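You operate a simulated robot arm through the tools that you are given. There is no shell and no other tool. Be economical: measure what you need, move in short steps, check, and stop when the job is done.

You are at the controls of a simulated two-armed robot. One attempt, no reset.

Task
Take the parts bag from the top of the stacked cartons and leave it on the top of the white lectern. Put one of the foot bolts from the top of the end bench on top of the label box. Fetch the steel runner and set it on top of the low brown carton. Any order will do. Set down upright: parts bag.

It is judged by the outcome, as a careful person would: the job done as asked, and still so three seconds after it is handed in. It fails if anything else is knocked over, pushed out of place, dropped, spilled or broken.

Robot
Two 7-joint arms with fingered hands on one trunk, on a base that drives. Base frame: it is fixed to the floor where the robot stands at the start and does not move with it; the origin is under the middle of the robot, x ahead of it, y to its left, z up. Readings come in mm, rad, newtons and seconds.
The left shoulder is at the start at [57, 104, 1019], the right one opposite. With the tool pointing down near the work surface each hand reaches from about 280 to 600 mm from the robot's upright axis, wherever it stands, measured 20 degrees to its own side. Places, roughly: foot bolt [-3000, 3250, 1000]; label box [-3000, 3500, 1000]; low brown carton (50x20x9 cm) [-7100, -600, 900]; steel runner [-7000, 1250, 1000]; top of the white lectern [-3000, -900, 800]. Payload 2.4 kg a hand.
The tool frame of a hand sits at the grasp point between the pads (the TCP): z along the fingers, y along the line on which they close. The tips reach 17 mm beyond it. The gripper opens to 88 mm. The gripper's body begins 47 mm behind the TCP. The gripper is a hand of 2 fingers: y runs from the thumb to the fingers, the wrist lies at [0, 0, -165] in the tool frame, and closing takes about 1.5 s.
Orientation is told as [roll, pitch, yaw] about the base's x, y, z axes, in that order, counted from this pose: with the fingers straight down and closing along the base's y, the tool's x points along the base's -x, its y along +y and its z along -z.

Tools
- The arms move only by the tool send_rows. It takes "left_motion", "right_motion" or both (then of equal length, played together; a hand with none holds still); each is one flat list of numbers, 6 for each row, row after row: the shift along the base's x, y, z in units of 200 mm (1.0 is 200 mm), then the turn, a rotation vector about the base's x, y, z in units of 45 degrees (1.0 is 45 degrees). In form: [dx, dy, dz, rx, ry, rz, dx, dy, dz, rx, ry, rz, ...]. A call has 1 to 20 rows; each row is the pose to reach, as a shift and turn from the pose commanded when the call began. "left_grip" and "right_grip" are, for a hand that has rows, the closure in counts, from 0 (fully open) to 255 (shut), set as the call begins (left out, the last holds). A call with a number of a shift or a turn outside -1 to 1 is refused whole. Rows are played at 5 a second. More than 50 mm and 0.15 rad between two rows, or a gripper value outside its range, and nothing of the call is played. A pose out of reach is approached as far as the arm can. The call stops where the force on the tool passes 40 N (or 10 N more than at its start, if that is more) or the arm is blocked; 0.2 s more then pass. The fingers move at their own pace (about 153 mm/s each) and stop on an object; they squeeze with about 21 N. The grip force told is the motor's: it shows also when the fingers shut on nothing. Time passes only in rows, and 0.2 s behind the last, so rows that repeat a pose let the fingers close. It gives the time, the measured TCP pose, the force on the tool (base axes), the opening and the grip force at its end, in the units of the frame above (readings bear some noise), with the torque about the TCP (base axes, N m) and any sound that the robot's microphone picked up.
- Cameras (640 x 400 px; columns grow to the right, rows downward): "scene" is now at [129.1, -17.7, 981.3]; the picture's right is [-0.18, -0.98, 0.00], its down [0.07, -0.01, -1.00] and it looks along [0.98, -0.18, 0.07] (base axes); focal length 225 px, centre (320, 200). "left" rides on the left gripper at [-50, 3, -63] in its tool frame; the picture's right is [-0.06, -1.00, 0.00], its down [0.78, -0.05, -0.62] and it looks along [0.62, -0.04, 0.79] (tool axes); focal length 275 px, centre (320, 200). "right" rides on the right gripper at [50, 3, -63] in its tool frame; the picture's right is [-0.06, 1.00, 0.00], its down [-0.78, -0.05, -0.62] and it looks along [-0.62, -0.04, 0.79] (tool axes); focal length 275 px, centre (320, 200). There is no depth. A picture from a camera that has moved, and an enlarged one, comes with that camera's place and axes in the base frame and with its lens. The place of the scene camera against the robot may be out by one fixed shift of up to 25 mm in any direction.
- grab_frame(camera): a new picture of that camera. No time passes.
- move_column(by): slides the trunk up (or, below 0, down) by that many mm; the arms and the scene camera ride with it, the base frame stays. It gives what a move gives, with no picture.
- base_move(legs): drives the robot by 1 to 6 legs, each [ahead, left, turn to the left] in mm, mm and rad, along the robot's own axes; the way and the turn of a leg run together, so that a leg with both is an arc; at most 1500 mm and 3.142 rad a leg. The arms and the cameras ride along, it lands a little off, and it stops where it bumps. It gives what a move gives.
- move_fingers(finger1, thumb_bend, hand): sets how far each is bent, from 0 (flat) to 100 (curled in); at 30 the hand is open as for a grip, at 70 the pads meet at the TCP. One left out holds its place. A second passes; each finger stops where it meets its share of the squeeze, and holds until it gets a number again. A gripper value or a shape takes the hand back. It gives what a move gives, with no picture; readings hold the bend of each and the force on the fingers (four entries, about 0 where the hand has none), thumb and palm.
- grasp_type(shape, hand): the hand has 2 fingers and takes this shape, open, in about a second: jaw (thumb against the fingers, like two jaws); tri (thumb and two fingers); tip (a fingertip pinch); poke (one finger out to press); point (the index stretched); flat (the hand flat); cup (the hand cupped); fist (a fist). The gripper value then closes the fingers along that shape, each until it touches; the sizes above hold for jaw. It gives what a move gives, with no picture.
- pan_tilt(pan, tilt): turns the head with the scene camera to pan (to the left, within 1.047 rad either way) and tilt (down, from -0.506 to 1.204), counted from straight ahead of the robot. It gives what a move gives.
- close_up(camera, box): a new picture of the part [left, top, right, bottom] of that camera's present view, enlarged. No time passes.
- close_job(): hands the job in; it is judged then, once.

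Go step by step. Nothing tells you exact positions but the pictures and the camera data: compare them with the known pose of the tool, close in by small moves and look again before you grip or let go. The budget is 165 turns and 138 pictures, counting those below and the enlarged ones. Unless the task says otherwise, let go and move clear before handing in.

The tools are called after ">>>" by a JSON object that holds its "fn" and its "kwargs". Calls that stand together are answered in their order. send_rows: Moves the arms, as the interface text tells. Its arguments: {"type":"object","properties":{"left_motion":{"type":"array","items":{"type":"number"}},"left_grip":{"type":"number"},"right_motion":{"type":"array","items":{"type":"number"}},"right_grip":{"type":"number"}},"required":[]} The other tools are called the same way: move_column (by) slides the trunk up or down; grasp_type (shape, hand) gives the hand a shape; move_fingers (finger1, thumb_bend, hand) moves the fingers one by one; base_move (legs) drives the base; pan_tilt (pan, tilt) turns the head that bears the scene camera; grab_frame (camera) takes a picture; close_up (camera, box) takes an enlarged picture of a part of a camera's view; close_job () hands the job in.

At the start:

```text
t: 0.0
left_tcp_pos: [354.7, 37.2, 1007.2]
left_orientation: [0.0, 0.0, 0.001]
left_wrist_force: [0.1, 0.0, 0.3]
left_ft_torque: [-0.01, -0.03, 0.0]
left_gripper_width: 87.8
left_finger_force: 0.1
left_shape: jaw
left_bend: [30.0, 30.0]
left_finger forces: [0.1, 0.0, 0.0, 0.1, 0.0, 0.0]
right_tcp_pos: [360.8, -280.9, 1054.3]
right_orientation: [0.001, 0.001, 0.0]
right_wrist_force: [1.1, 0.4, -0.1]
right_ft_torque: [-0.01, -0.01, -0.01]
right_gripper_width: 88.2
right_finger_force: 0.0
right_shape: jaw
right_bend: [30.0, 30.0]
right_finger forces: [0.0, 0.0, 0.0, 0.0, 0.1, 0.1]
trunk travel left (down, up): [-250.0, 600.0]
robot x, y, heading: [1.3, 2.2, -0.002]
head pan, tilt: [-0.176, -0.068]
```

scene: 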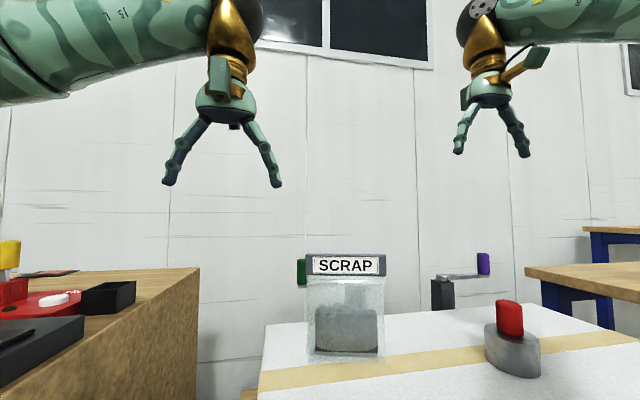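
right: 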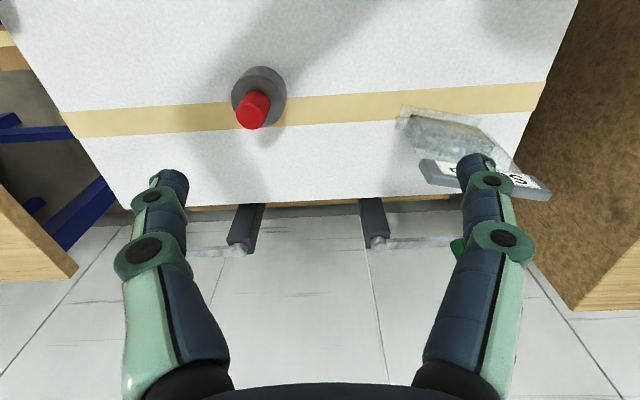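
left: 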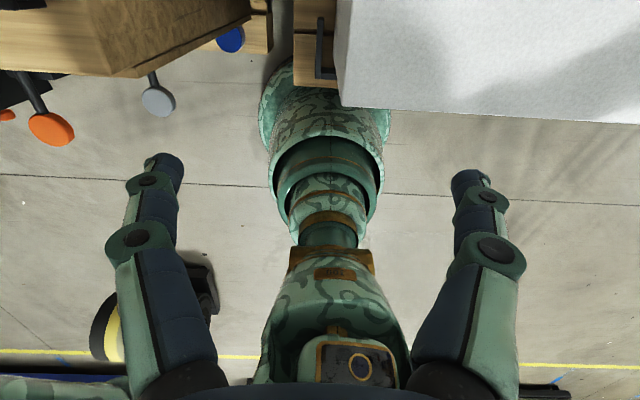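

I see a labelled "SCRAP" bag and a red-topped stamp on a white carton ahead. I'll look around with the head to get an idea of the scene.

>>> {"fn": "pan_tilt", "kwargs": {"pan": -0.17, "tilt": 0.5}}

>>> {"fn": "grab_frame", "kwargs": {"camera": "scene"}}

>>> {"fn": "close_up", "kwargs": {"camera": "scene", "box": [240, 60, 440, 185]}}

```text
t: 1.0
left_tcp_pos: [353.6, 37.8, 1007.4]
left_orientation: [0.001, 0.0, 0.001]
left_wrist_force: [-0.1, -0.5, 0.0]
left_ft_torque: [0.02, -0.01, -0.04]
left_gripper_width: 88.2
left_finger_force: 0.1
left_shape: jaw
left_bend: [30.0, 30.0]
left_finger forces: [0.0, 0.0, 0.1, 0.0, 0.0, 0.0]
right_tcp_pos: [361.1, -281.5, 1054.6]
right_orientation: [-0.001, 0.001, 0.0]
right_wrist_force: [-0.3, -0.1, -0.5]
right_ft_torque: [-0.02, 0.02, 0.0]
right_gripper_width: 88.0
right_finger_force: 0.1
right_shape: jaw
right_bend: [30.0, 30.0]
right_finger forces: [0.0, 0.1, 0.0, 0.0, 0.0, 0.1]
trunk travel left (down, up): [-250.0, 600.0]
robot x, y, heading: [-0.2, -0.8, 0.004]
head pan, tilt: [-0.169, 0.499]
```

```text
134 pictures are left
camera scene: at [132.1, -17.6, 929.1], right [-0.17, -0.99, 0.0], down [-0.47, 0.08, -0.88], along [0.87, -0.15, -0.48], focal length 225 px, centre (320, 200)
```

scene: 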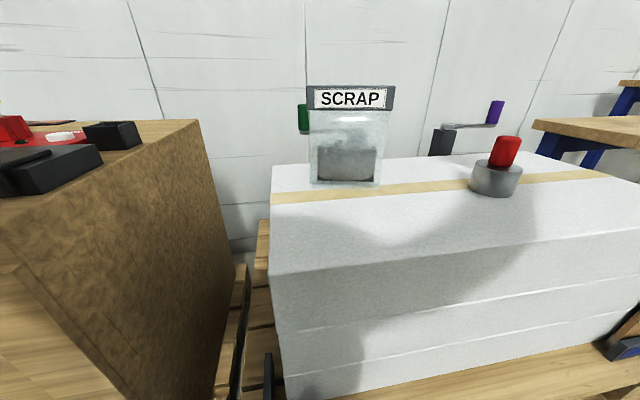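

```text
3.20 times, centred on (340, 122) of scene
camera zoom: at [132.1, -17.6, 929.1], right [-0.17, -0.99, 0.0], down [-0.47, 0.08, -0.88], along [0.87, -0.15, -0.48], focal length 720 px, centre (256, 448)
```

zoom: 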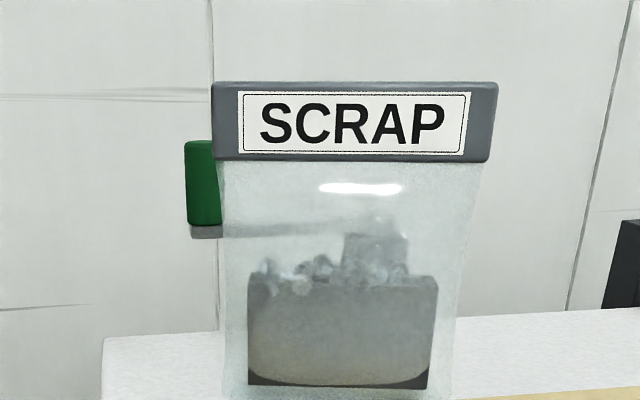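

The bag stands near (470, -120), its header facing me and its top around z 920. I'll clear the left arm upward and bring the right hand over the bag while starting to yaw it 90°, so the fingers close across the thin header.

>>> {"fn": "send_rows", "kwargs": {"left_motion": [0, 0.05, 0.1, 0, 0, 0, 0, 0.1, 0.2, 0, 0, 0, 0, 0.15, 0.3, 0, 0, 0, 0, 0.2, 0.4, 0, 0, 0, 0, 0.25, 0.5, 0, 0, 0, 0, 0.3, 0.6, 0, 0, 0], "right_motion": [0.05, 0.1, 0, 0, 0, 0.166, 0.1, 0.2, 0, 0, 0, 0.333, 0.2, 0.35, 0, 0, 0, 0.5, 0.3, 0.5, 0, 0, 0, 0.666, 0.35, 0.6, 0, 0, 0, 0.833, 0.4, 0.65, 0, 0, 0, 1.0]}}

>>> {"fn": "send_rows", "kwargs": {"right_motion": [0, 0, 0, 0, 0, 0.166, 0, 0, 0, 0, 0, 0.333, 0, 0, 0, 0, 0, 0.5, 0, 0, 0, 0, 0, 0.666, 0, 0, 0, 0, 0, 0.833, 0, 0, 0, 0, 0, 1.0]}}

>>> {"fn": "grab_frame", "kwargs": {"camera": "right"}}

>>> {"fn": "grab_frame", "kwargs": {"camera": "scene"}}

```text
t: 2.4
left_tcp_pos: [355.4, 97.3, 1126.4]
left_orientation: [0.0, 0.0, 0.001]
left_wrist_force: [0.2, -0.8, 0.5]
left_ft_torque: [0.04, -0.03, 0.0]
left_gripper_width: 87.7
left_finger_force: 0.1
left_shape: jaw
left_bend: [30.0, 30.0]
left_finger forces: [0.1, 0.1, 0.0, 0.0, 0.0, 0.0]
right_tcp_pos: [440.4, -151.2, 1054.6]
right_orientation: [-0.001, 0.0, 0.786]
right_wrist_force: [-0.7, 0.0, -0.7]
right_ft_torque: [-0.04, -0.04, -0.02]
right_gripper_width: 87.9
right_finger_force: 0.0
right_shape: jaw
right_bend: [30.0, 30.0]
right_finger forces: [0.0, 0.0, 0.0, 0.0, 0.0, 0.0]
trunk travel left (down, up): [-250.0, 600.0]
robot x, y, heading: [-3.7, 0.3, -0.001]
head pan, tilt: [-0.169, 0.499]
```

```text
t: 3.8
left_tcp_pos: [354.4, 97.2, 1125.2]
left_orientation: [0.0, 0.001, -0.001]
left_wrist_force: [0.1, 0.7, 0.5]
left_ft_torque: [-0.01, 0.01, 0.02]
left_gripper_width: 87.9
left_finger_force: 0.1
left_shape: jaw
left_bend: [30.0, 30.0]
left_finger forces: [0.1, 0.0, 0.1, 0.0, 0.0, 0.0]
right_tcp_pos: [441.0, -149.9, 1053.8]
right_orientation: [0.0, 0.001, 1.573]
right_wrist_force: [0.8, 1.0, 0.3]
right_ft_torque: [-0.02, 0.0, 0.01]
right_gripper_width: 87.7
right_finger_force: 0.0
right_shape: jaw
right_bend: [30.0, 30.0]
right_finger forces: [0.1, 0.0, 0.0, 0.0, 0.0, 0.0]
trunk travel left (down, up): [-250.0, 600.0]
robot x, y, heading: [0.1, -1.9, -0.002]
head pan, tilt: [-0.169, 0.499]
```

```text
132 pictures are left
camera right: at [438.1, -200.6, 1116.2], right [-1.0, 0.06, 0.0], down [0.05, 0.78, 0.62], along [0.04, 0.62, -0.79], focal length 275 px, centre (320, 200)
```

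right: 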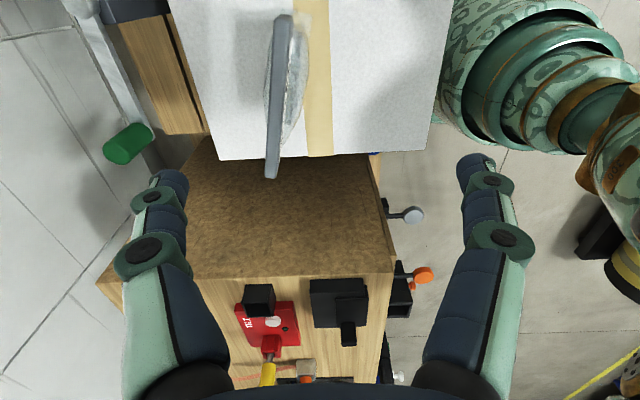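

```text
131 pictures are left
camera scene: at [132.1, -17.5, 929.0], right [-0.17, -0.99, 0.0], down [-0.47, 0.08, -0.88], along [0.87, -0.15, -0.48], focal length 225 px, centre (320, 200)
```

scene: 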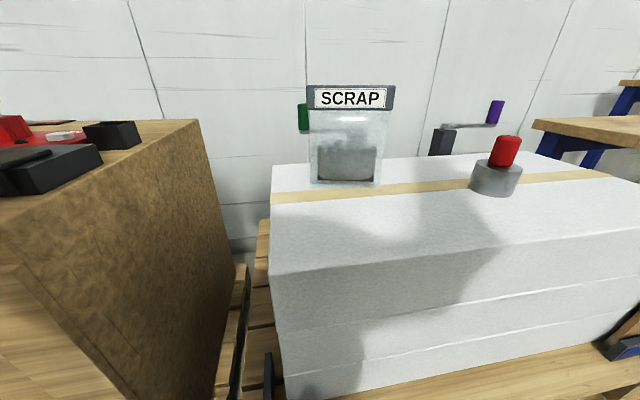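

The header runs about from (462,-185) to (488,-73), top z ≈ 917, rotated about -0.2 rad. I'll align the hand and go down just above it, then check.

>>> {"fn": "send_rows", "kwargs": {"right_motion": [0.04, 0.03, -0.1, 0, 0, -0.065, 0.09, 0.06, -0.2, 0, 0, -0.13, 0.13, 0.09, -0.3, 0, 0, -0.19, 0.17, 0.11, -0.45, 0, 0, -0.255]}}

>>> {"fn": "grab_frame", "kwargs": {"camera": "right"}}

>>> {"fn": "grab_frame", "kwargs": {"camera": "scene"}}

```text
t: 4.8
left_tcp_pos: [354.0, 98.2, 1126.1]
left_orientation: [-0.001, 0.0, 0.0]
left_wrist_force: [0.5, 0.3, 0.4]
left_ft_torque: [0.0, 0.0, 0.0]
left_gripper_width: 87.9
left_finger_force: 0.1
left_shape: jaw
left_bend: [30.0, 30.0]
left_finger forces: [0.0, 0.0, 0.1, 0.1, 0.0, 0.1]
right_tcp_pos: [475.2, -131.1, 964.4]
right_orientation: [-0.002, 0.0, 1.37]
right_wrist_force: [-0.2, 0.7, 0.8]
right_ft_torque: [0.0, -0.01, 0.01]
right_gripper_width: 88.2
right_finger_force: 0.0
right_shape: jaw
right_bend: [30.0, 30.0]
right_finger forces: [0.1, 0.0, 0.0, 0.1, 0.0, 0.1]
trunk travel left (down, up): [-250.0, 600.0]
robot x, y, heading: [2.6, 3.7, -0.005]
head pan, tilt: [-0.169, 0.499]
```

```text
130 pictures are left
camera right: at [462.3, -177.9, 1026.6], right [-0.97, 0.26, 0.0], down [0.2, 0.76, 0.62], along [0.16, 0.6, -0.79], focal length 275 px, centre (320, 200)
```

right: 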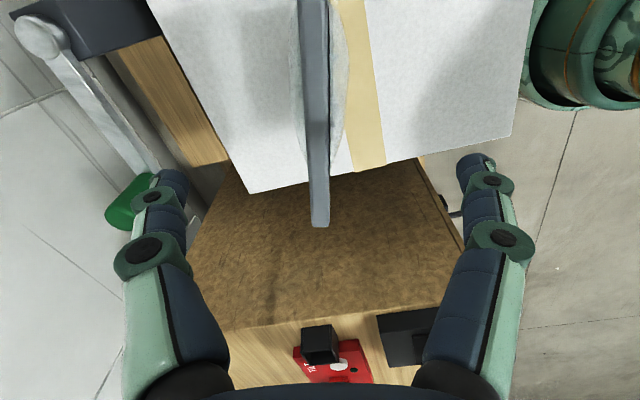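

```text
129 pictures are left
camera scene: at [132.1, -17.5, 929.0], right [-0.17, -0.99, 0.0], down [-0.47, 0.08, -0.88], along [0.87, -0.15, -0.48], focal length 225 px, centre (320, 200)
```

scene: 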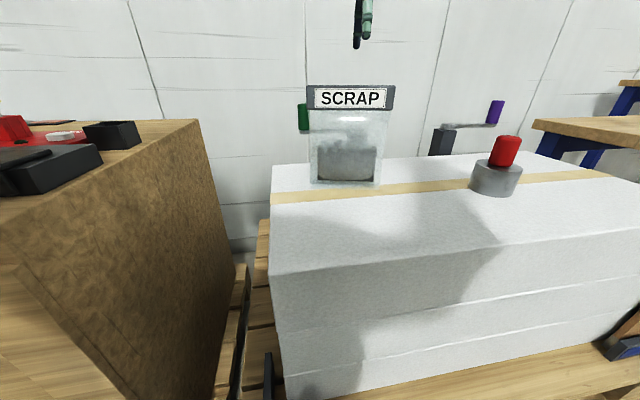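

Header is centred between the fingers. Going down to TCP z ≈ 902 and shifting 13 mm left, then gripping.

>>> {"fn": "send_rows", "kwargs": {"right_motion": [0, 0.065, 0, 0, 0, 0, 0, 0.065, -0.1, 0, 0, 0, 0, 0.065, -0.2, 0, 0, 0, 0, 0.065, -0.31, 0, 0, 0]}}

>>> {"fn": "grab_frame", "kwargs": {"camera": "scene"}}

>>> {"fn": "grab_frame", "kwargs": {"camera": "right"}}

```text
t: 5.8
left_tcp_pos: [355.4, 97.2, 1125.9]
left_orientation: [-0.001, -0.001, 0.0]
left_wrist_force: [0.3, -0.4, -0.8]
left_ft_torque: [-0.02, 0.04, -0.01]
left_gripper_width: 87.9
left_finger_force: 0.1
left_shape: jaw
left_bend: [30.0, 30.0]
left_finger forces: [0.1, 0.0, 0.1, 0.0, 0.1, 0.0]
right_tcp_pos: [475.0, -116.5, 901.3]
right_orientation: [-0.001, -0.001, 1.371]
right_wrist_force: [0.4, -0.6, 0.0]
right_ft_torque: [-0.03, 0.02, 0.01]
right_gripper_width: 87.3
right_finger_force: 0.0
right_shape: jaw
right_bend: [30.0, 30.0]
right_finger forces: [0.1, 0.1, 0.0, 0.0, 0.0, 0.0]
trunk travel left (down, up): [-250.0, 600.0]
robot x, y, heading: [3.5, -1.3, 0.0]
head pan, tilt: [-0.169, 0.499]
```

```text
128 pictures are left
camera scene: at [132.1, -17.5, 929.0], right [-0.17, -0.99, 0.0], down [-0.47, 0.08, -0.88], along [0.87, -0.15, -0.48], focal length 225 px, centre (320, 200)
```

scene: 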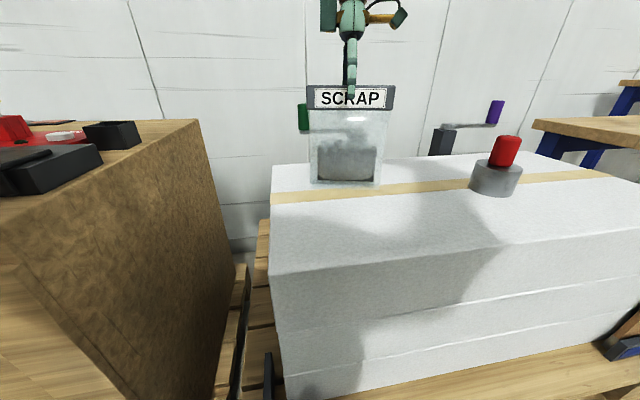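

```text
127 pictures are left
camera right: at [462.0, -164.2, 963.7], right [-0.97, 0.26, 0.0], down [0.2, 0.76, 0.62], along [0.16, 0.6, -0.79], focal length 275 px, centre (320, 200)
```

right: 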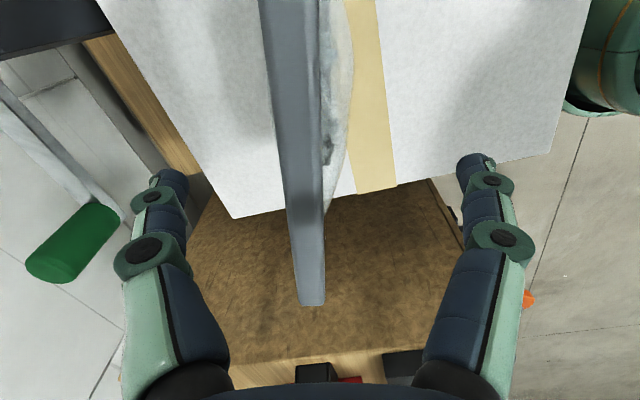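

The near finger tip seems higher than the scene camera suggests (camera biased ≈ +20 mm in z), so I'll go 18 mm lower, shift 4 mm ahead, and check before closing.

>>> {"fn": "send_rows", "kwargs": {"right_motion": [0.02, 0, -0.04, 0, 0, 0, 0.02, 0, -0.09, 0, 0, 0]}}

>>> {"fn": "close_up", "kwargs": {"camera": "scene", "box": [270, 40, 430, 140]}}

```text
t: 6.4
left_tcp_pos: [355.1, 97.7, 1126.1]
left_orientation: [-0.001, 0.002, 0.001]
left_wrist_force: [-1.1, -0.3, 1.3]
left_ft_torque: [-0.01, 0.01, -0.01]
left_gripper_width: 87.9
left_finger_force: 0.0
left_shape: jaw
left_bend: [30.0, 30.0]
left_finger forces: [0.1, 0.1, 0.0, 0.0, 0.0, 0.1]
right_tcp_pos: [479.7, -116.7, 883.7]
right_orientation: [0.001, -0.002, 1.37]
right_wrist_force: [-0.7, 0.0, 0.5]
right_ft_torque: [-0.02, -0.01, -0.02]
right_gripper_width: 88.0
right_finger_force: 0.0
right_shape: jaw
right_bend: [30.0, 30.0]
right_finger forces: [0.0, 0.0, 0.1, 0.0, 0.0, 0.0]
trunk travel left (down, up): [-250.0, 600.0]
robot x, y, heading: [-1.7, 0.9, 0.001]
head pan, tilt: [-0.169, 0.499]
```

```text
4.00 times, centred on (350, 90) of scene
camera zoom: at [132.1, -17.5, 929.0], right [-0.17, -0.99, 0.0], down [-0.47, 0.08, -0.88], along [0.87, -0.15, -0.48], focal length 900 px, centre (200, 640)
```

zoom: 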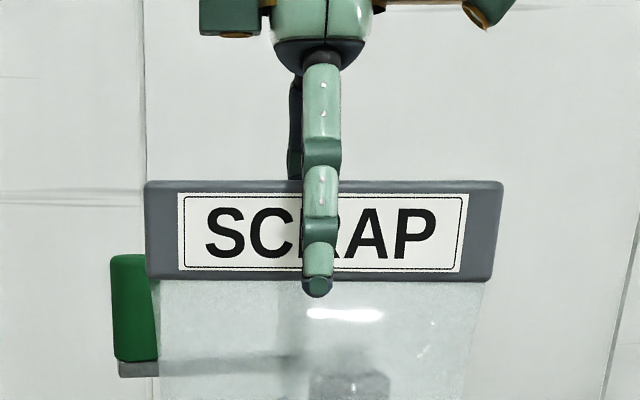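

Tips are now right at the header's lower edge and centred, so I'll close.

>>> {"fn": "send_rows", "kwargs": {"right_motion": [0, 0, 0, 0, 0, 0, 0, 0, 0, 0, 0, 0, 0, 0, 0, 0, 0, 0, 0, 0, 0, 0, 0, 0, 0, 0, 0, 0, 0, 0, 0, 0, 0, 0, 0, 0, 0, 0, 0, 0, 0, 0, 0, 0, 0, 0, 0, 0], "right_grip": 255}}

>>> {"fn": "send_rows", "kwargs": {"right_motion": [0, 0, 0.1, 0, 0, 0, 0, 0, 0.2, 0, 0, 0]}}

>>> {"fn": "grab_frame", "kwargs": {"camera": "scene"}}

```text
t: 8.2
left_tcp_pos: [355.5, 97.2, 1125.9]
left_orientation: [0.001, 0.001, 0.001]
left_wrist_force: [0.0, 1.0, -0.3]
left_ft_torque: [0.02, 0.02, -0.01]
left_gripper_width: 88.1
left_finger_force: 0.1
left_shape: jaw
left_bend: [30.0, 30.0]
left_finger forces: [0.0, 0.0, 0.0, 0.1, 0.0, 0.0]
right_tcp_pos: [478.7, -117.7, 884.3]
right_orientation: [0.0, 0.001, 1.37]
right_wrist_force: [-1.0, -0.1, -0.2]
right_ft_torque: [-0.01, 0.01, -0.03]
right_gripper_width: 4.9
right_finger_force: 20.7
right_shape: jaw
right_bend: [69.0, 70.0]
right_finger forces: [18.8, 0.0, 0.0, 0.1, 18.9, 0.0]
trunk travel left (down, up): [-250.0, 600.0]
robot x, y, heading: [1.7, -2.5, -0.006]
head pan, tilt: [-0.169, 0.499]
```

```text
t: 8.8
left_tcp_pos: [355.2, 97.0, 1126.2]
left_orientation: [0.001, 0.0, 0.001]
left_wrist_force: [0.3, 0.6, 0.4]
left_ft_torque: [0.01, 0.0, 0.02]
left_gripper_width: 88.0
left_finger_force: 0.1
left_shape: jaw
left_bend: [30.0, 30.0]
left_finger forces: [0.0, 0.0, 0.0, 0.0, 0.0, 0.1]
right_tcp_pos: [480.9, -115.9, 923.7]
right_orientation: [0.0, 0.0, 1.37]
right_wrist_force: [-0.4, 1.0, -1.5]
right_ft_torque: [0.03, 0.0, 0.04]
right_gripper_width: 5.3
right_finger_force: 20.7
right_shape: jaw
right_bend: [69.0, 70.0]
right_finger forces: [18.8, 0.0, 0.1, 0.0, 18.8, 0.0]
trunk travel left (down, up): [-250.0, 600.0]
robot x, y, heading: [0.8, 2.7, 0.002]
head pan, tilt: [-0.169, 0.499]
```

```text
125 pictures are left
camera scene: at [132.2, -17.5, 929.0], right [-0.17, -0.99, 0.0], down [-0.47, 0.08, -0.88], along [0.87, -0.15, -0.48], focal length 225 px, centre (320, 200)
```

scene: 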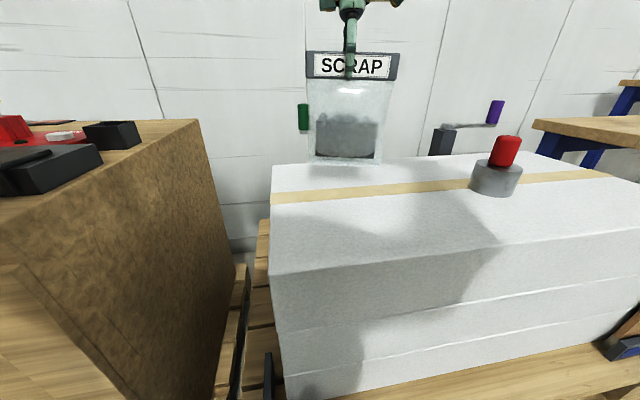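

The bag is held. I'll lift it well clear and draw it in, then look to both sides before backing away.

>>> {"fn": "send_rows", "kwargs": {"right_motion": [0, 0, 0.2, 0, 0, 0, 0, 0, 0.4, 0, 0, 0, 0, 0, 0.6, 0, 0, 0, -0.2, -0.1, 0.6, 0, 0, 0, -0.4, -0.2, 0.6, 0, 0, 0, -0.5, -0.3, 0.6, 0, 0, 0]}}

>>> {"fn": "pan_tilt", "kwargs": {"pan": 1.04, "tilt": 0.2}}

>>> {"fn": "grab_frame", "kwargs": {"camera": "scene"}}

>>> {"fn": "pan_tilt", "kwargs": {"pan": -1.04, "tilt": 0.2}}

>>> {"fn": "grab_frame", "kwargs": {"camera": "scene"}}

```text
t: 10.2
left_tcp_pos: [356.6, 97.0, 1125.9]
left_orientation: [0.0, -0.001, 0.002]
left_wrist_force: [-0.6, -0.1, 0.8]
left_ft_torque: [0.0, -0.01, -0.02]
left_gripper_width: 88.2
left_finger_force: 0.0
left_shape: jaw
left_bend: [30.0, 30.0]
left_finger forces: [0.0, 0.0, 0.0, 0.0, 0.1, 0.0]
right_tcp_pos: [376.8, -177.0, 1045.0]
right_orientation: [-0.001, 0.001, 1.369]
right_wrist_force: [-0.4, 0.3, -1.4]
right_ft_torque: [-0.03, -0.03, 0.01]
right_gripper_width: 5.0
right_finger_force: 21.1
right_shape: jaw
right_bend: [69.0, 70.0]
right_finger forces: [19.0, 0.0, 0.0, 0.0, 19.1, 0.0]
trunk travel left (down, up): [-250.0, 600.0]
robot x, y, heading: [-0.3, 2.5, -0.0]
head pan, tilt: [-0.169, 0.499]
```

```text
t: 11.6
left_tcp_pos: [355.1, 96.7, 1126.1]
left_orientation: [0.0, -0.001, 0.0]
left_wrist_force: [0.0, -0.4, -0.5]
left_ft_torque: [-0.03, 0.03, -0.03]
left_gripper_width: 88.0
left_finger_force: 0.1
left_shape: jaw
left_bend: [30.0, 30.0]
left_finger forces: [0.1, 0.0, 0.0, 0.0, 0.0, 0.1]
right_tcp_pos: [376.8, -176.8, 1044.5]
right_orientation: [0.0, -0.001, 1.37]
right_wrist_force: [0.0, -0.3, -2.1]
right_ft_torque: [0.03, -0.01, 0.02]
right_gripper_width: 5.0
right_finger_force: 21.2
right_shape: jaw
right_bend: [69.0, 70.0]
right_finger forces: [19.1, 0.0, 0.1, 0.1, 19.1, 0.0]
trunk travel left (down, up): [-250.0, 600.0]
robot x, y, heading: [0.5, 1.8, -0.003]
head pan, tilt: [1.04, 0.201]
```

```text
124 pictures are left
camera scene: at [90.1, 77.9, 955.9], right [0.86, -0.51, 0.0], down [-0.11, -0.18, -0.98], along [0.5, 0.84, -0.21], focal length 225 px, centre (320, 200)
```

scene: 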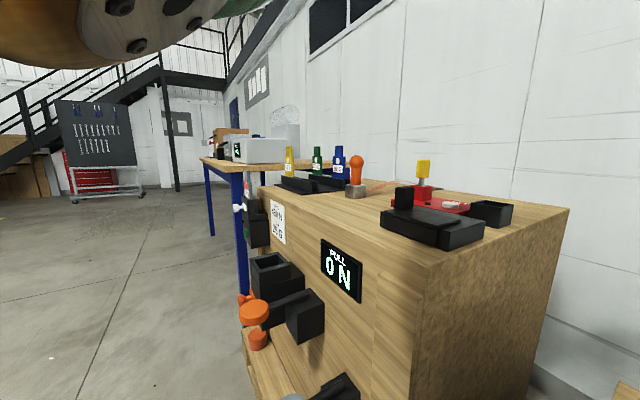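

```text
t: 13.6
left_tcp_pos: [354.6, 96.9, 1126.4]
left_orientation: [0.0, 0.001, 0.001]
left_wrist_force: [-0.1, -0.1, 0.9]
left_ft_torque: [-0.04, -0.01, 0.01]
left_gripper_width: 87.9
left_finger_force: 0.2
left_shape: jaw
left_bend: [30.0, 30.0]
left_finger forces: [0.1, 0.0, 0.0, 0.1, 0.1, 0.0]
right_tcp_pos: [377.5, -177.1, 1043.1]
right_orientation: [0.0, 0.0, 1.37]
right_wrist_force: [0.8, -0.5, -2.2]
right_ft_torque: [0.02, 0.01, 0.0]
right_gripper_width: 4.9
right_finger_force: 20.7
right_shape: jaw
right_bend: [69.0, 70.0]
right_finger forces: [19.2, 0.0, 0.0, 0.1, 19.0, 0.0]
trunk travel left (down, up): [-250.0, 600.0]
robot x, y, heading: [1.9, 0.7, -0.004]
head pan, tilt: [-1.04, 0.201]
```

```text
123 pictures are left
camera scene: at [115.7, 55.7, 950.6], right [0.62, -0.78, 0.0], down [-0.21, -0.16, -0.96], along [0.76, 0.6, -0.26], focal length 225 px, centre (320, 200)
```

scene: 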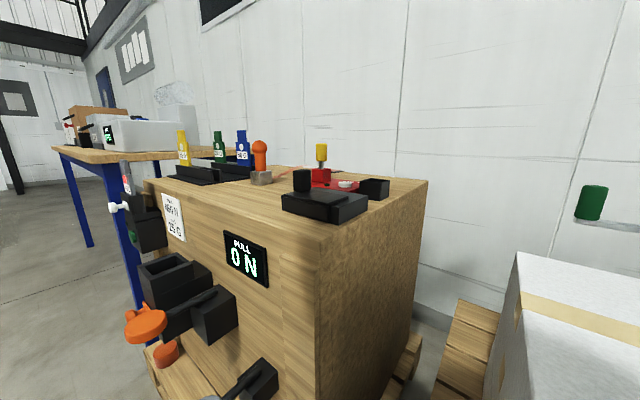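

The bench on the left is close with handles protruding; the second view looks mid-pan. Look again to the right.

>>> {"fn": "grab_frame", "kwargs": {"camera": "scene"}}

```text
122 pictures are left
camera scene: at [115.7, 55.7, 950.6], right [0.62, -0.78, 0.0], down [-0.21, -0.16, -0.96], along [0.76, 0.6, -0.26], focal length 225 px, centre (320, 200)
```

scene: 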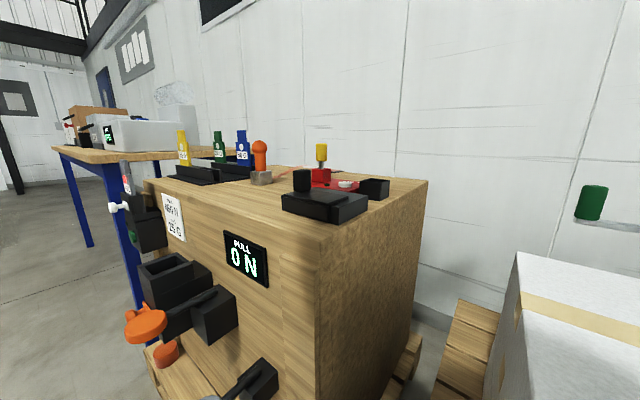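

>>> {"fn": "pan_tilt", "kwargs": {"pan": -1.04, "tilt": 0.3}}

>>> {"fn": "grab_frame", "kwargs": {"camera": "scene"}}

```text
t: 14.2
left_tcp_pos: [355.9, 97.9, 1125.7]
left_orientation: [-0.001, 0.002, 0.0]
left_wrist_force: [-0.7, -0.7, -0.2]
left_ft_torque: [-0.01, 0.01, -0.02]
left_gripper_width: 87.7
left_finger_force: 0.1
left_shape: jaw
left_bend: [30.0, 30.0]
left_finger forces: [0.1, 0.1, 0.0, 0.0, 0.0, 0.1]
right_tcp_pos: [377.8, -176.0, 1044.0]
right_orientation: [0.0, 0.0, 1.371]
right_wrist_force: [-0.6, 0.3, -2.1]
right_ft_torque: [-0.01, 0.01, 0.01]
right_gripper_width: 5.1
right_finger_force: 21.2
right_shape: jaw
right_bend: [69.0, 70.0]
right_finger forces: [19.1, 0.0, 0.0, 0.0, 19.1, 0.0]
trunk travel left (down, up): [-250.0, 600.0]
robot x, y, heading: [1.0, 0.2, -0.002]
head pan, tilt: [-1.04, 0.3]
```

```text
121 pictures are left
camera scene: at [91.5, -81.4, 947.5], right [-0.85, -0.53, 0.0], down [-0.16, 0.25, -0.96], along [0.5, -0.81, -0.3], focal length 225 px, centre (320, 200)
```

scene: 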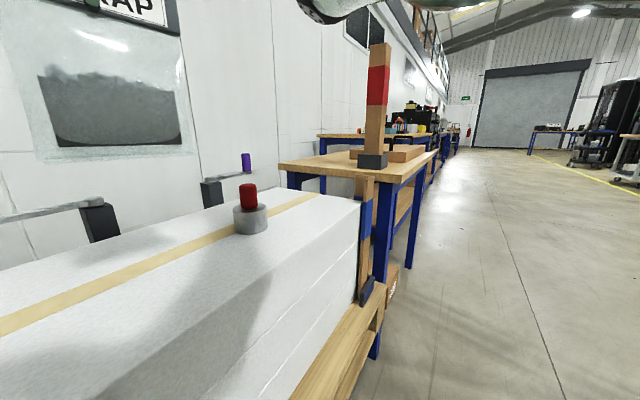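

The aisle behind is open. I'll back off 700 mm and turn right about 90° to look around.

>>> {"fn": "base_move", "kwargs": {"legs": [[-700, 0, 0], [0, 0, -1.57]]}}

>>> {"fn": "pan_tilt", "kwargs": {"pan": -0.9, "tilt": 0.1}}

>>> {"fn": "pan_tilt", "kwargs": {"pan": -0.9, "tilt": 0.11}}

>>> {"fn": "grab_frame", "kwargs": {"camera": "scene"}}

```text
t: 21.9
left_tcp_pos: [-601.0, -353.5, 1126.1]
left_orientation: [-0.001, -0.002, -1.568]
left_wrist_force: [0.3, -0.5, 0.2]
left_ft_torque: [-0.02, 0.02, 0.0]
left_gripper_width: 87.9
left_finger_force: 0.1
left_shape: jaw
left_bend: [30.0, 30.0]
left_finger forces: [0.0, 0.1, 0.0, 0.0, 0.0, 0.0]
right_tcp_pos: [-875.2, -377.2, 1043.9]
right_orientation: [0.0, 0.001, -0.199]
right_wrist_force: [0.1, 0.2, -1.8]
right_ft_torque: [0.01, -0.01, 0.03]
right_gripper_width: 4.9
right_finger_force: 20.8
right_shape: jaw
right_bend: [69.0, 70.0]
right_finger forces: [18.9, 0.0, 0.0, 0.0, 18.9, 0.0]
trunk travel left (down, up): [-250.0, 600.0]
robot x, y, heading: [-700.3, 4.1, -1.57]
head pan, tilt: [-1.04, 0.3]
```

```text
t: 22.6
left_tcp_pos: [-599.8, -354.1, 1125.8]
left_orientation: [0.0, 0.001, -1.568]
left_wrist_force: [0.0, 0.1, -0.3]
left_ft_torque: [-0.02, 0.05, -0.02]
left_gripper_width: 88.0
left_finger_force: 0.0
left_shape: jaw
left_bend: [30.0, 30.0]
left_finger forces: [0.0, 0.0, 0.0, 0.1, 0.0, 0.1]
right_tcp_pos: [-875.0, -377.3, 1044.5]
right_orientation: [0.0, -0.002, -0.2]
right_wrist_force: [0.8, 0.0, -1.8]
right_ft_torque: [0.01, 0.0, -0.03]
right_gripper_width: 4.7
right_finger_force: 21.6
right_shape: jaw
right_bend: [69.0, 70.0]
right_finger forces: [18.8, 0.0, 0.0, 0.0, 18.9, 0.1]
trunk travel left (down, up): [-250.0, 600.0]
robot x, y, heading: [-699.4, 3.0, -1.565]
head pan, tilt: [-0.901, 0.099]
```

```text
t: 23.2
left_tcp_pos: [-601.2, -353.8, 1125.9]
left_orientation: [0.0, 0.001, -1.568]
left_wrist_force: [-0.1, -0.6, 1.9]
left_ft_torque: [-0.02, 0.01, -0.02]
left_gripper_width: 88.0
left_finger_force: 0.1
left_shape: jaw
left_bend: [30.0, 30.0]
left_finger forces: [0.0, 0.0, 0.0, 0.0, 0.0, 0.1]
right_tcp_pos: [-875.3, -377.4, 1043.7]
right_orientation: [-0.001, 0.0, -0.198]
right_wrist_force: [0.2, -1.7, -3.1]
right_ft_torque: [0.01, 0.0, 0.04]
right_gripper_width: 4.9
right_finger_force: 20.6
right_shape: jaw
right_bend: [69.0, 70.0]
right_finger forces: [18.9, 0.0, 0.1, 0.1, 18.9, 0.0]
trunk travel left (down, up): [-250.0, 600.0]
robot x, y, heading: [-698.2, 3.0, -1.569]
head pan, tilt: [-0.901, 0.11]
```

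```text
120 pictures are left
camera scene: at [-768.2, -89.0, 955.9], right [-0.57, 0.82, 0.0], down [0.17, 0.12, -0.98], along [-0.81, -0.55, -0.21], focal length 225 px, centre (320, 200)
```

scene: 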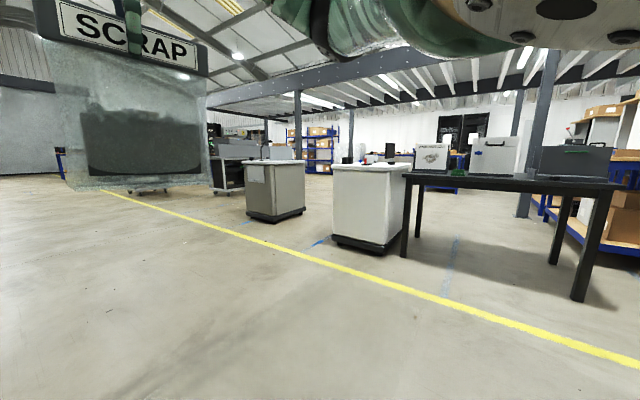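

The white lectern is right where the list says, near (-2950, -900); a grey one stands further off. I'll zoom on it to see what's on top.

>>> {"fn": "close_up", "kwargs": {"camera": "scene", "box": [310, 130, 470, 230]}}

```text
4.00 times, centred on (390, 180) of scene
camera zoom: at [-768.2, -89.0, 955.9], right [-0.57, 0.82, 0.0], down [0.17, 0.12, -0.98], along [-0.81, -0.55, -0.21], focal length 900 px, centre (40, 280)
```

zoom: 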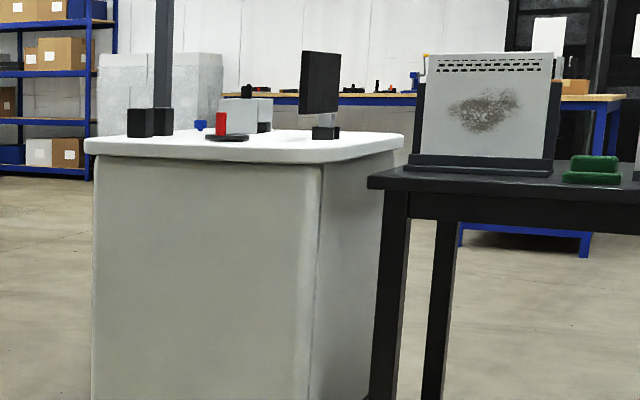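

The top bears several small things toward the back, with the near part free. I'll drive up facing it (heading π) and stop about 1 m short, then look.

>>> {"fn": "base_move", "kwargs": {"legs": [[0, 0, -1.57], [1150, 950, 0]]}}

>>> {"fn": "pan_tilt", "kwargs": {"pan": 0.0, "tilt": 0.3}}

>>> {"fn": "pan_tilt", "kwargs": {"pan": 0.0, "tilt": 0.31}}

>>> {"fn": "grab_frame", "kwargs": {"camera": "scene"}}

```text
t: 34.4
left_tcp_pos: [-2203.5, -1032.2, 1126.4]
left_orientation: [-0.001, -0.001, 3.127]
left_wrist_force: [0.6, -0.1, 0.0]
left_ft_torque: [0.03, 0.03, 0.0]
left_gripper_width: 88.2
left_finger_force: 0.3
left_shape: jaw
left_bend: [30.0, 30.0]
left_finger forces: [0.1, 0.0, 0.1, 0.1, 0.0, 0.0]
right_tcp_pos: [-2221.8, -759.5, 1044.5]
right_orientation: [0.0, 0.0, -1.785]
right_wrist_force: [-0.2, -0.1, -1.8]
right_ft_torque: [0.01, 0.0, -0.01]
right_gripper_width: 4.5
right_finger_force: 21.3
right_shape: jaw
right_bend: [69.0, 70.0]
right_finger forces: [18.9, 0.0, 0.1, 0.0, 18.9, 0.1]
trunk travel left (down, up): [-250.0, 600.0]
robot x, y, heading: [-1846.3, -939.5, 3.133]
head pan, tilt: [-0.901, 0.11]
```

```text
t: 35.6
left_tcp_pos: [-2202.2, -1033.3, 1125.5]
left_orientation: [0.0, -0.001, 3.128]
left_wrist_force: [-0.1, -0.6, -0.1]
left_ft_torque: [-0.01, 0.0, -0.04]
left_gripper_width: 87.7
left_finger_force: 0.1
left_shape: jaw
left_bend: [30.0, 30.0]
left_finger forces: [0.1, 0.0, 0.1, 0.0, 0.1, 0.0]
right_tcp_pos: [-2221.4, -758.9, 1044.3]
right_orientation: [-0.001, -0.001, -1.785]
right_wrist_force: [-0.6, -1.1, -1.5]
right_ft_torque: [0.04, 0.0, -0.01]
right_gripper_width: 4.6
right_finger_force: 21.2
right_shape: jaw
right_bend: [69.0, 70.0]
right_finger forces: [18.8, 0.0, 0.0, 0.0, 18.7, 0.1]
trunk travel left (down, up): [-250.0, 600.0]
robot x, y, heading: [-1847.3, -936.3, 3.13]
head pan, tilt: [0.0, 0.3]
```

```text
t: 36.2
left_tcp_pos: [-2202.1, -1033.0, 1127.1]
left_orientation: [-0.001, 0.0, 3.128]
left_wrist_force: [-0.9, -0.5, 0.4]
left_ft_torque: [0.01, 0.01, 0.02]
left_gripper_width: 87.7
left_finger_force: 0.0
left_shape: jaw
left_bend: [30.0, 30.0]
left_finger forces: [0.0, 0.1, 0.0, 0.0, 0.0, 0.0]
right_tcp_pos: [-2221.1, -758.8, 1043.5]
right_orientation: [0.0, -0.001, -1.786]
right_wrist_force: [0.3, 0.3, -2.2]
right_ft_torque: [0.02, 0.01, 0.01]
right_gripper_width: 5.0
right_finger_force: 20.6
right_shape: jaw
right_bend: [69.0, 70.0]
right_finger forces: [18.8, 0.0, 0.0, 0.0, 18.8, 0.0]
trunk travel left (down, up): [-250.0, 600.0]
robot x, y, heading: [-1845.2, -944.0, 3.126]
head pan, tilt: [0.0, 0.311]
```

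```text
118 pictures are left
camera scene: at [-1967.3, -941.2, 946.4], right [0.01, 1.0, 0.0], down [0.31, 0.0, -0.95], along [-0.95, 0.01, -0.31], focal length 225 px, centre (320, 200)
```

scene: 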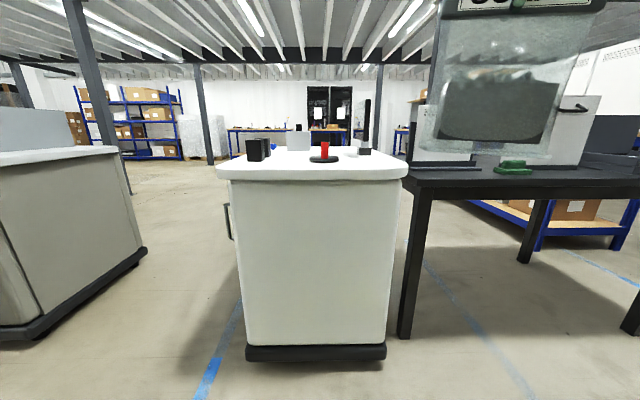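

The lectern's near edge is at about x = -2645, top ≈ 800; the front strip is free. I'll drive to about (-2235, -1130), so the right hand can put the bag down at about (-2715, -1000).

>>> {"fn": "base_move", "kwargs": {"legs": [[390, 190, 0.01]]}}

>>> {"fn": "pan_tilt", "kwargs": {"pan": -0.15, "tilt": 0.6}}

>>> {"fn": "grab_frame", "kwargs": {"camera": "scene"}}

>>> {"fn": "grab_frame", "kwargs": {"camera": "right"}}

```text
t: 38.9
left_tcp_pos: [-2592.8, -1221.7, 1126.7]
left_orientation: [0.0, -0.001, 3.137]
left_wrist_force: [-0.5, 0.1, -0.8]
left_ft_torque: [0.0, 0.07, 0.03]
left_gripper_width: 88.0
left_finger_force: 0.1
left_shape: jaw
left_bend: [30.0, 30.0]
left_finger forces: [0.0, 0.1, 0.1, 0.0, 0.0, 0.0]
right_tcp_pos: [-2615.9, -947.6, 1042.6]
right_orientation: [0.001, 0.001, -1.778]
right_wrist_force: [0.0, 0.1, -1.8]
right_ft_torque: [-0.03, -0.02, 0.02]
right_gripper_width: 4.8
right_finger_force: 20.1
right_shape: jaw
right_bend: [69.0, 70.0]
right_finger forces: [18.8, 0.0, 0.0, 0.0, 18.9, 0.1]
trunk travel left (down, up): [-250.0, 600.0]
robot x, y, heading: [-2238.7, -1131.8, 3.138]
head pan, tilt: [0.0, 0.311]
```

```text
t: 39.7
left_tcp_pos: [-2594.2, -1221.7, 1125.3]
left_orientation: [0.0, -0.001, 3.136]
left_wrist_force: [0.1, -0.3, 0.3]
left_ft_torque: [0.0, -0.01, 0.01]
left_gripper_width: 88.1
left_finger_force: 0.1
left_shape: jaw
left_bend: [30.0, 30.0]
left_finger forces: [0.1, 0.1, 0.0, 0.0, 0.1, 0.0]
right_tcp_pos: [-2615.2, -948.0, 1044.3]
right_orientation: [-0.001, 0.002, -1.776]
right_wrist_force: [0.0, -0.9, -1.9]
right_ft_torque: [0.02, 0.0, 0.02]
right_gripper_width: 4.6
right_finger_force: 21.1
right_shape: jaw
right_bend: [69.0, 70.0]
right_finger forces: [18.8, 0.0, 0.1, 0.0, 18.9, 0.0]
trunk travel left (down, up): [-250.0, 600.0]
robot x, y, heading: [-2237.4, -1129.5, 3.14]
head pan, tilt: [-0.15, 0.6]
```

```text
117 pictures are left
camera scene: at [-2353.4, -1115.4, 920.0], right [0.15, 0.99, 0.0], down [0.56, -0.09, -0.83], along [-0.82, 0.13, -0.56], focal length 225 px, centre (320, 200)
```

scene: 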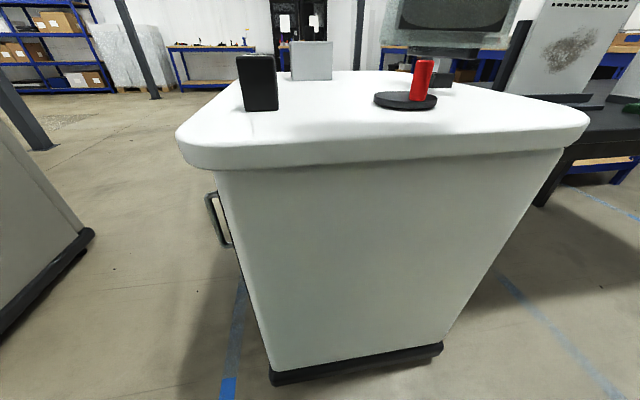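

```text
116 pictures are left
camera right: at [-2602.2, -899.3, 1106.0], right [0.96, -0.26, 0.0], down [-0.21, -0.76, 0.62], along [-0.16, -0.6, -0.79], focal length 275 px, centre (320, 200)
```

right: 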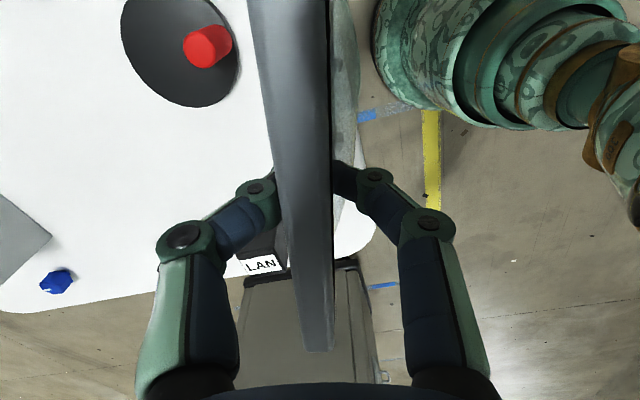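

Cross-checking both cameras, the lectern top is at z ≈ 815–820, its front edge x ≈ -2555; a disk with a red cup sits around (-2730,-911), a black cube at (-2747,-1148). I'll move the bag to (-2630,-1050) and lower to 25 mm above.

>>> {"fn": "send_rows", "kwargs": {"right_motion": [-0.02, -0.13, 0, 0, 0, 0, -0.04, -0.26, 0, 0, 0, 0, -0.06, -0.4, 0, 0, 0, 0, -0.075, -0.51, 0, 0, 0, 0, -0.075, -0.51, -0.1, 0, 0, 0, -0.075, -0.51, -0.2, 0, 0, 0, -0.075, -0.51, -0.28, 0, 0, 0]}}

>>> {"fn": "grab_frame", "kwargs": {"camera": "scene"}}

>>> {"fn": "grab_frame", "kwargs": {"camera": "right"}}

```text
t: 41.3
left_tcp_pos: [-2593.6, -1222.6, 1124.8]
left_orientation: [0.0, 0.0, 3.135]
left_wrist_force: [0.3, 0.1, 0.7]
left_ft_torque: [0.0, 0.03, 0.02]
left_gripper_width: 87.9
left_finger_force: 0.0
left_shape: jaw
left_bend: [30.0, 30.0]
left_finger forces: [0.0, 0.1, 0.0, 0.1, 0.0, 0.1]
right_tcp_pos: [-2629.7, -1048.9, 987.0]
right_orientation: [0.001, 0.0, -1.778]
right_wrist_force: [0.4, 0.8, -2.8]
right_ft_torque: [0.01, 0.0, 0.0]
right_gripper_width: 4.7
right_finger_force: 21.3
right_shape: jaw
right_bend: [69.0, 70.0]
right_finger forces: [18.7, 0.0, 0.1, 0.0, 18.8, 0.0]
trunk travel left (down, up): [-250.0, 600.0]
robot x, y, heading: [-2239.2, -1128.4, 3.14]
head pan, tilt: [-0.15, 0.6]
```

```text
115 pictures are left
camera scene: at [-2353.4, -1115.4, 919.9], right [0.15, 0.99, 0.0], down [0.56, -0.09, -0.82], along [-0.81, 0.13, -0.57], focal length 225 px, centre (320, 200)
```

scene: 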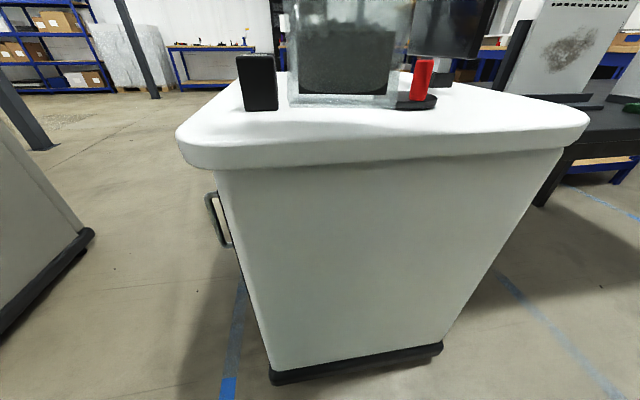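

```text
114 pictures are left
camera right: at [-2617.3, -1001.1, 1049.3], right [0.96, -0.26, 0.0], down [-0.21, -0.76, 0.62], along [-0.16, -0.6, -0.79], focal length 275 px, centre (320, 200)
```

right: 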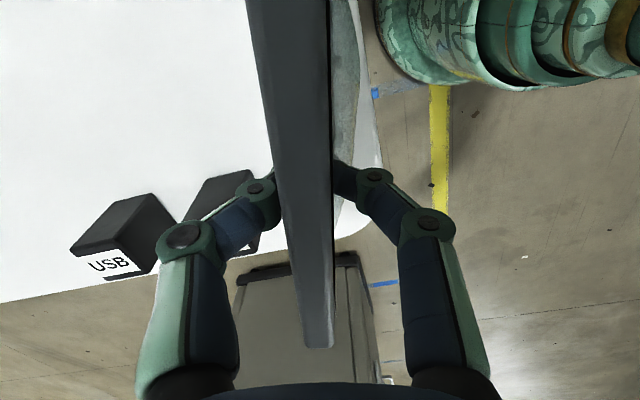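

The right camera puts the front edge nearer x = -2600, so I'll shift the bag back to x ≈ -2647, square it to the edge (+0.2 rad) and look again.

>>> {"fn": "send_rows", "kwargs": {"right_motion": [-0.04, 0.01, 0, 0, 0, 0.12, -0.085, 0.02, 0, 0, 0, 0.25]}}

>>> {"fn": "grab_frame", "kwargs": {"camera": "right"}}

>>> {"fn": "close_up", "kwargs": {"camera": "scene", "box": [200, 30, 500, 218]}}

```text
t: 41.9
left_tcp_pos: [-2593.1, -1221.7, 1127.1]
left_orientation: [0.0, -0.001, 3.136]
left_wrist_force: [0.0, 1.0, -0.4]
left_ft_torque: [-0.01, -0.02, 0.0]
left_gripper_width: 87.7
left_finger_force: 0.0
left_shape: jaw
left_bend: [30.0, 30.0]
left_finger forces: [0.0, 0.0, 0.0, 0.0, 0.0, 0.0]
right_tcp_pos: [-2648.7, -1046.8, 987.9]
right_orientation: [0.0, 0.0, -1.581]
right_wrist_force: [-0.4, 0.0, -1.7]
right_ft_torque: [-0.03, -0.01, 0.0]
right_gripper_width: 4.7
right_finger_force: 20.9
right_shape: jaw
right_bend: [69.0, 70.0]
right_finger forces: [18.7, 0.1, 0.1, 0.0, 18.8, 0.0]
trunk travel left (down, up): [-250.0, 600.0]
robot x, y, heading: [-2241.0, -1128.7, 3.133]
head pan, tilt: [-0.15, 0.6]
```

```text
113 pictures are left
camera right: at [-2644.2, -995.1, 1049.7], right [1.0, -0.07, 0.0], down [-0.05, -0.78, 0.62], along [-0.04, -0.62, -0.79], focal length 275 px, centre (320, 200)
```

right: 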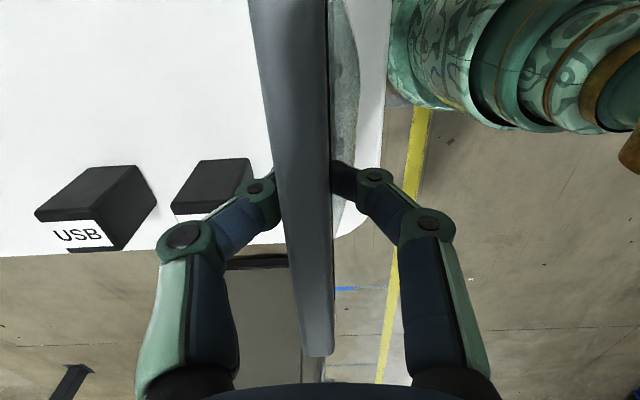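

```text
2.13 times, centred on (350, 124) of scene
camera zoom: at [-2353.5, -1115.4, 919.9], right [0.15, 0.99, 0.0], down [0.56, -0.09, -0.82], along [-0.81, 0.13, -0.57], focal length 479 px, centre (256, 362)
```

zoom: 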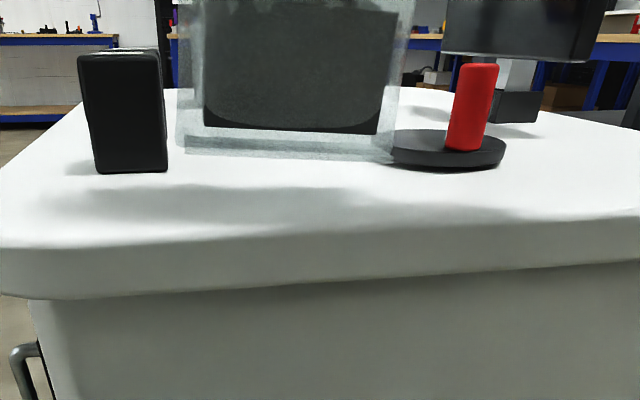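

Edge at x ≈ -2596 confirmed, cube face at -2710; the bag sits well between. Shift 6 mm back and lower in small steps watching the force.

>>> {"fn": "send_rows", "kwargs": {"right_motion": [-0.03, 0, -0.04, 0, 0, 0, -0.03, 0, -0.08, 0, 0, 0]}}

>>> {"fn": "send_rows", "kwargs": {"right_motion": [0, 0, -0.025, 0, 0, 0, 0, 0, -0.025, 0, 0, 0]}}

>>> {"fn": "close_up", "kwargs": {"camera": "scene", "box": [200, 30, 500, 218]}}

```text
t: 42.5
left_tcp_pos: [-2592.7, -1222.8, 1126.2]
left_orientation: [0.0, 0.0, 3.137]
left_wrist_force: [-0.8, 0.1, -0.4]
left_ft_torque: [0.01, -0.01, 0.03]
left_gripper_width: 87.8
left_finger_force: 0.0
left_shape: jaw
left_bend: [30.0, 30.0]
left_finger forces: [0.0, 0.0, 0.0, 0.0, 0.0, 0.0]
right_tcp_pos: [-2653.1, -1046.3, 971.6]
right_orientation: [-0.001, -0.002, -1.58]
right_wrist_force: [0.1, 0.2, -2.0]
right_ft_torque: [0.05, -0.03, 0.01]
right_gripper_width: 4.8
right_finger_force: 20.9
right_shape: jaw
right_bend: [69.0, 70.0]
right_finger forces: [18.9, 0.0, 0.1, 0.0, 18.7, 0.0]
trunk travel left (down, up): [-250.0, 600.0]
robot x, y, heading: [-2235.5, -1126.7, 3.135]
head pan, tilt: [-0.15, 0.6]
```

```text
t: 43.1
left_tcp_pos: [-2593.4, -1221.9, 1125.9]
left_orientation: [0.0, 0.0, 3.136]
left_wrist_force: [0.5, -0.2, 0.1]
left_ft_torque: [0.0, 0.03, 0.02]
left_gripper_width: 87.7
left_finger_force: 0.1
left_shape: jaw
left_bend: [30.0, 30.0]
left_finger forces: [0.0, 0.0, 0.0, 0.0, 0.0, 0.0]
right_tcp_pos: [-2653.2, -1045.8, 966.8]
right_orientation: [0.001, -0.001, -1.58]
right_wrist_force: [0.2, 0.7, -1.1]
right_ft_torque: [0.0, 0.0, -0.02]
right_gripper_width: 4.8
right_finger_force: 21.0
right_shape: jaw
right_bend: [69.0, 70.0]
right_finger forces: [18.9, 0.0, 0.0, 0.1, 18.8, 0.1]
trunk travel left (down, up): [-250.0, 600.0]
robot x, y, heading: [-2238.4, -1125.3, 3.143]
head pan, tilt: [-0.15, 0.6]
```

```text
2.13 times, centred on (350, 124) of scene
camera zoom: at [-2353.5, -1115.4, 919.9], right [0.15, 0.99, 0.0], down [0.56, -0.09, -0.82], along [-0.81, 0.13, -0.57], focal length 479 px, centre (256, 362)
```

zoom: 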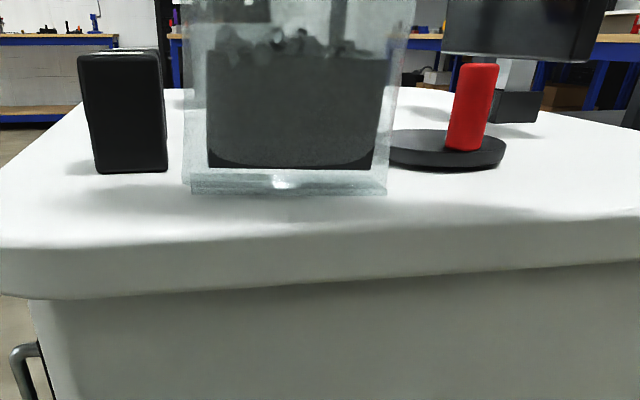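

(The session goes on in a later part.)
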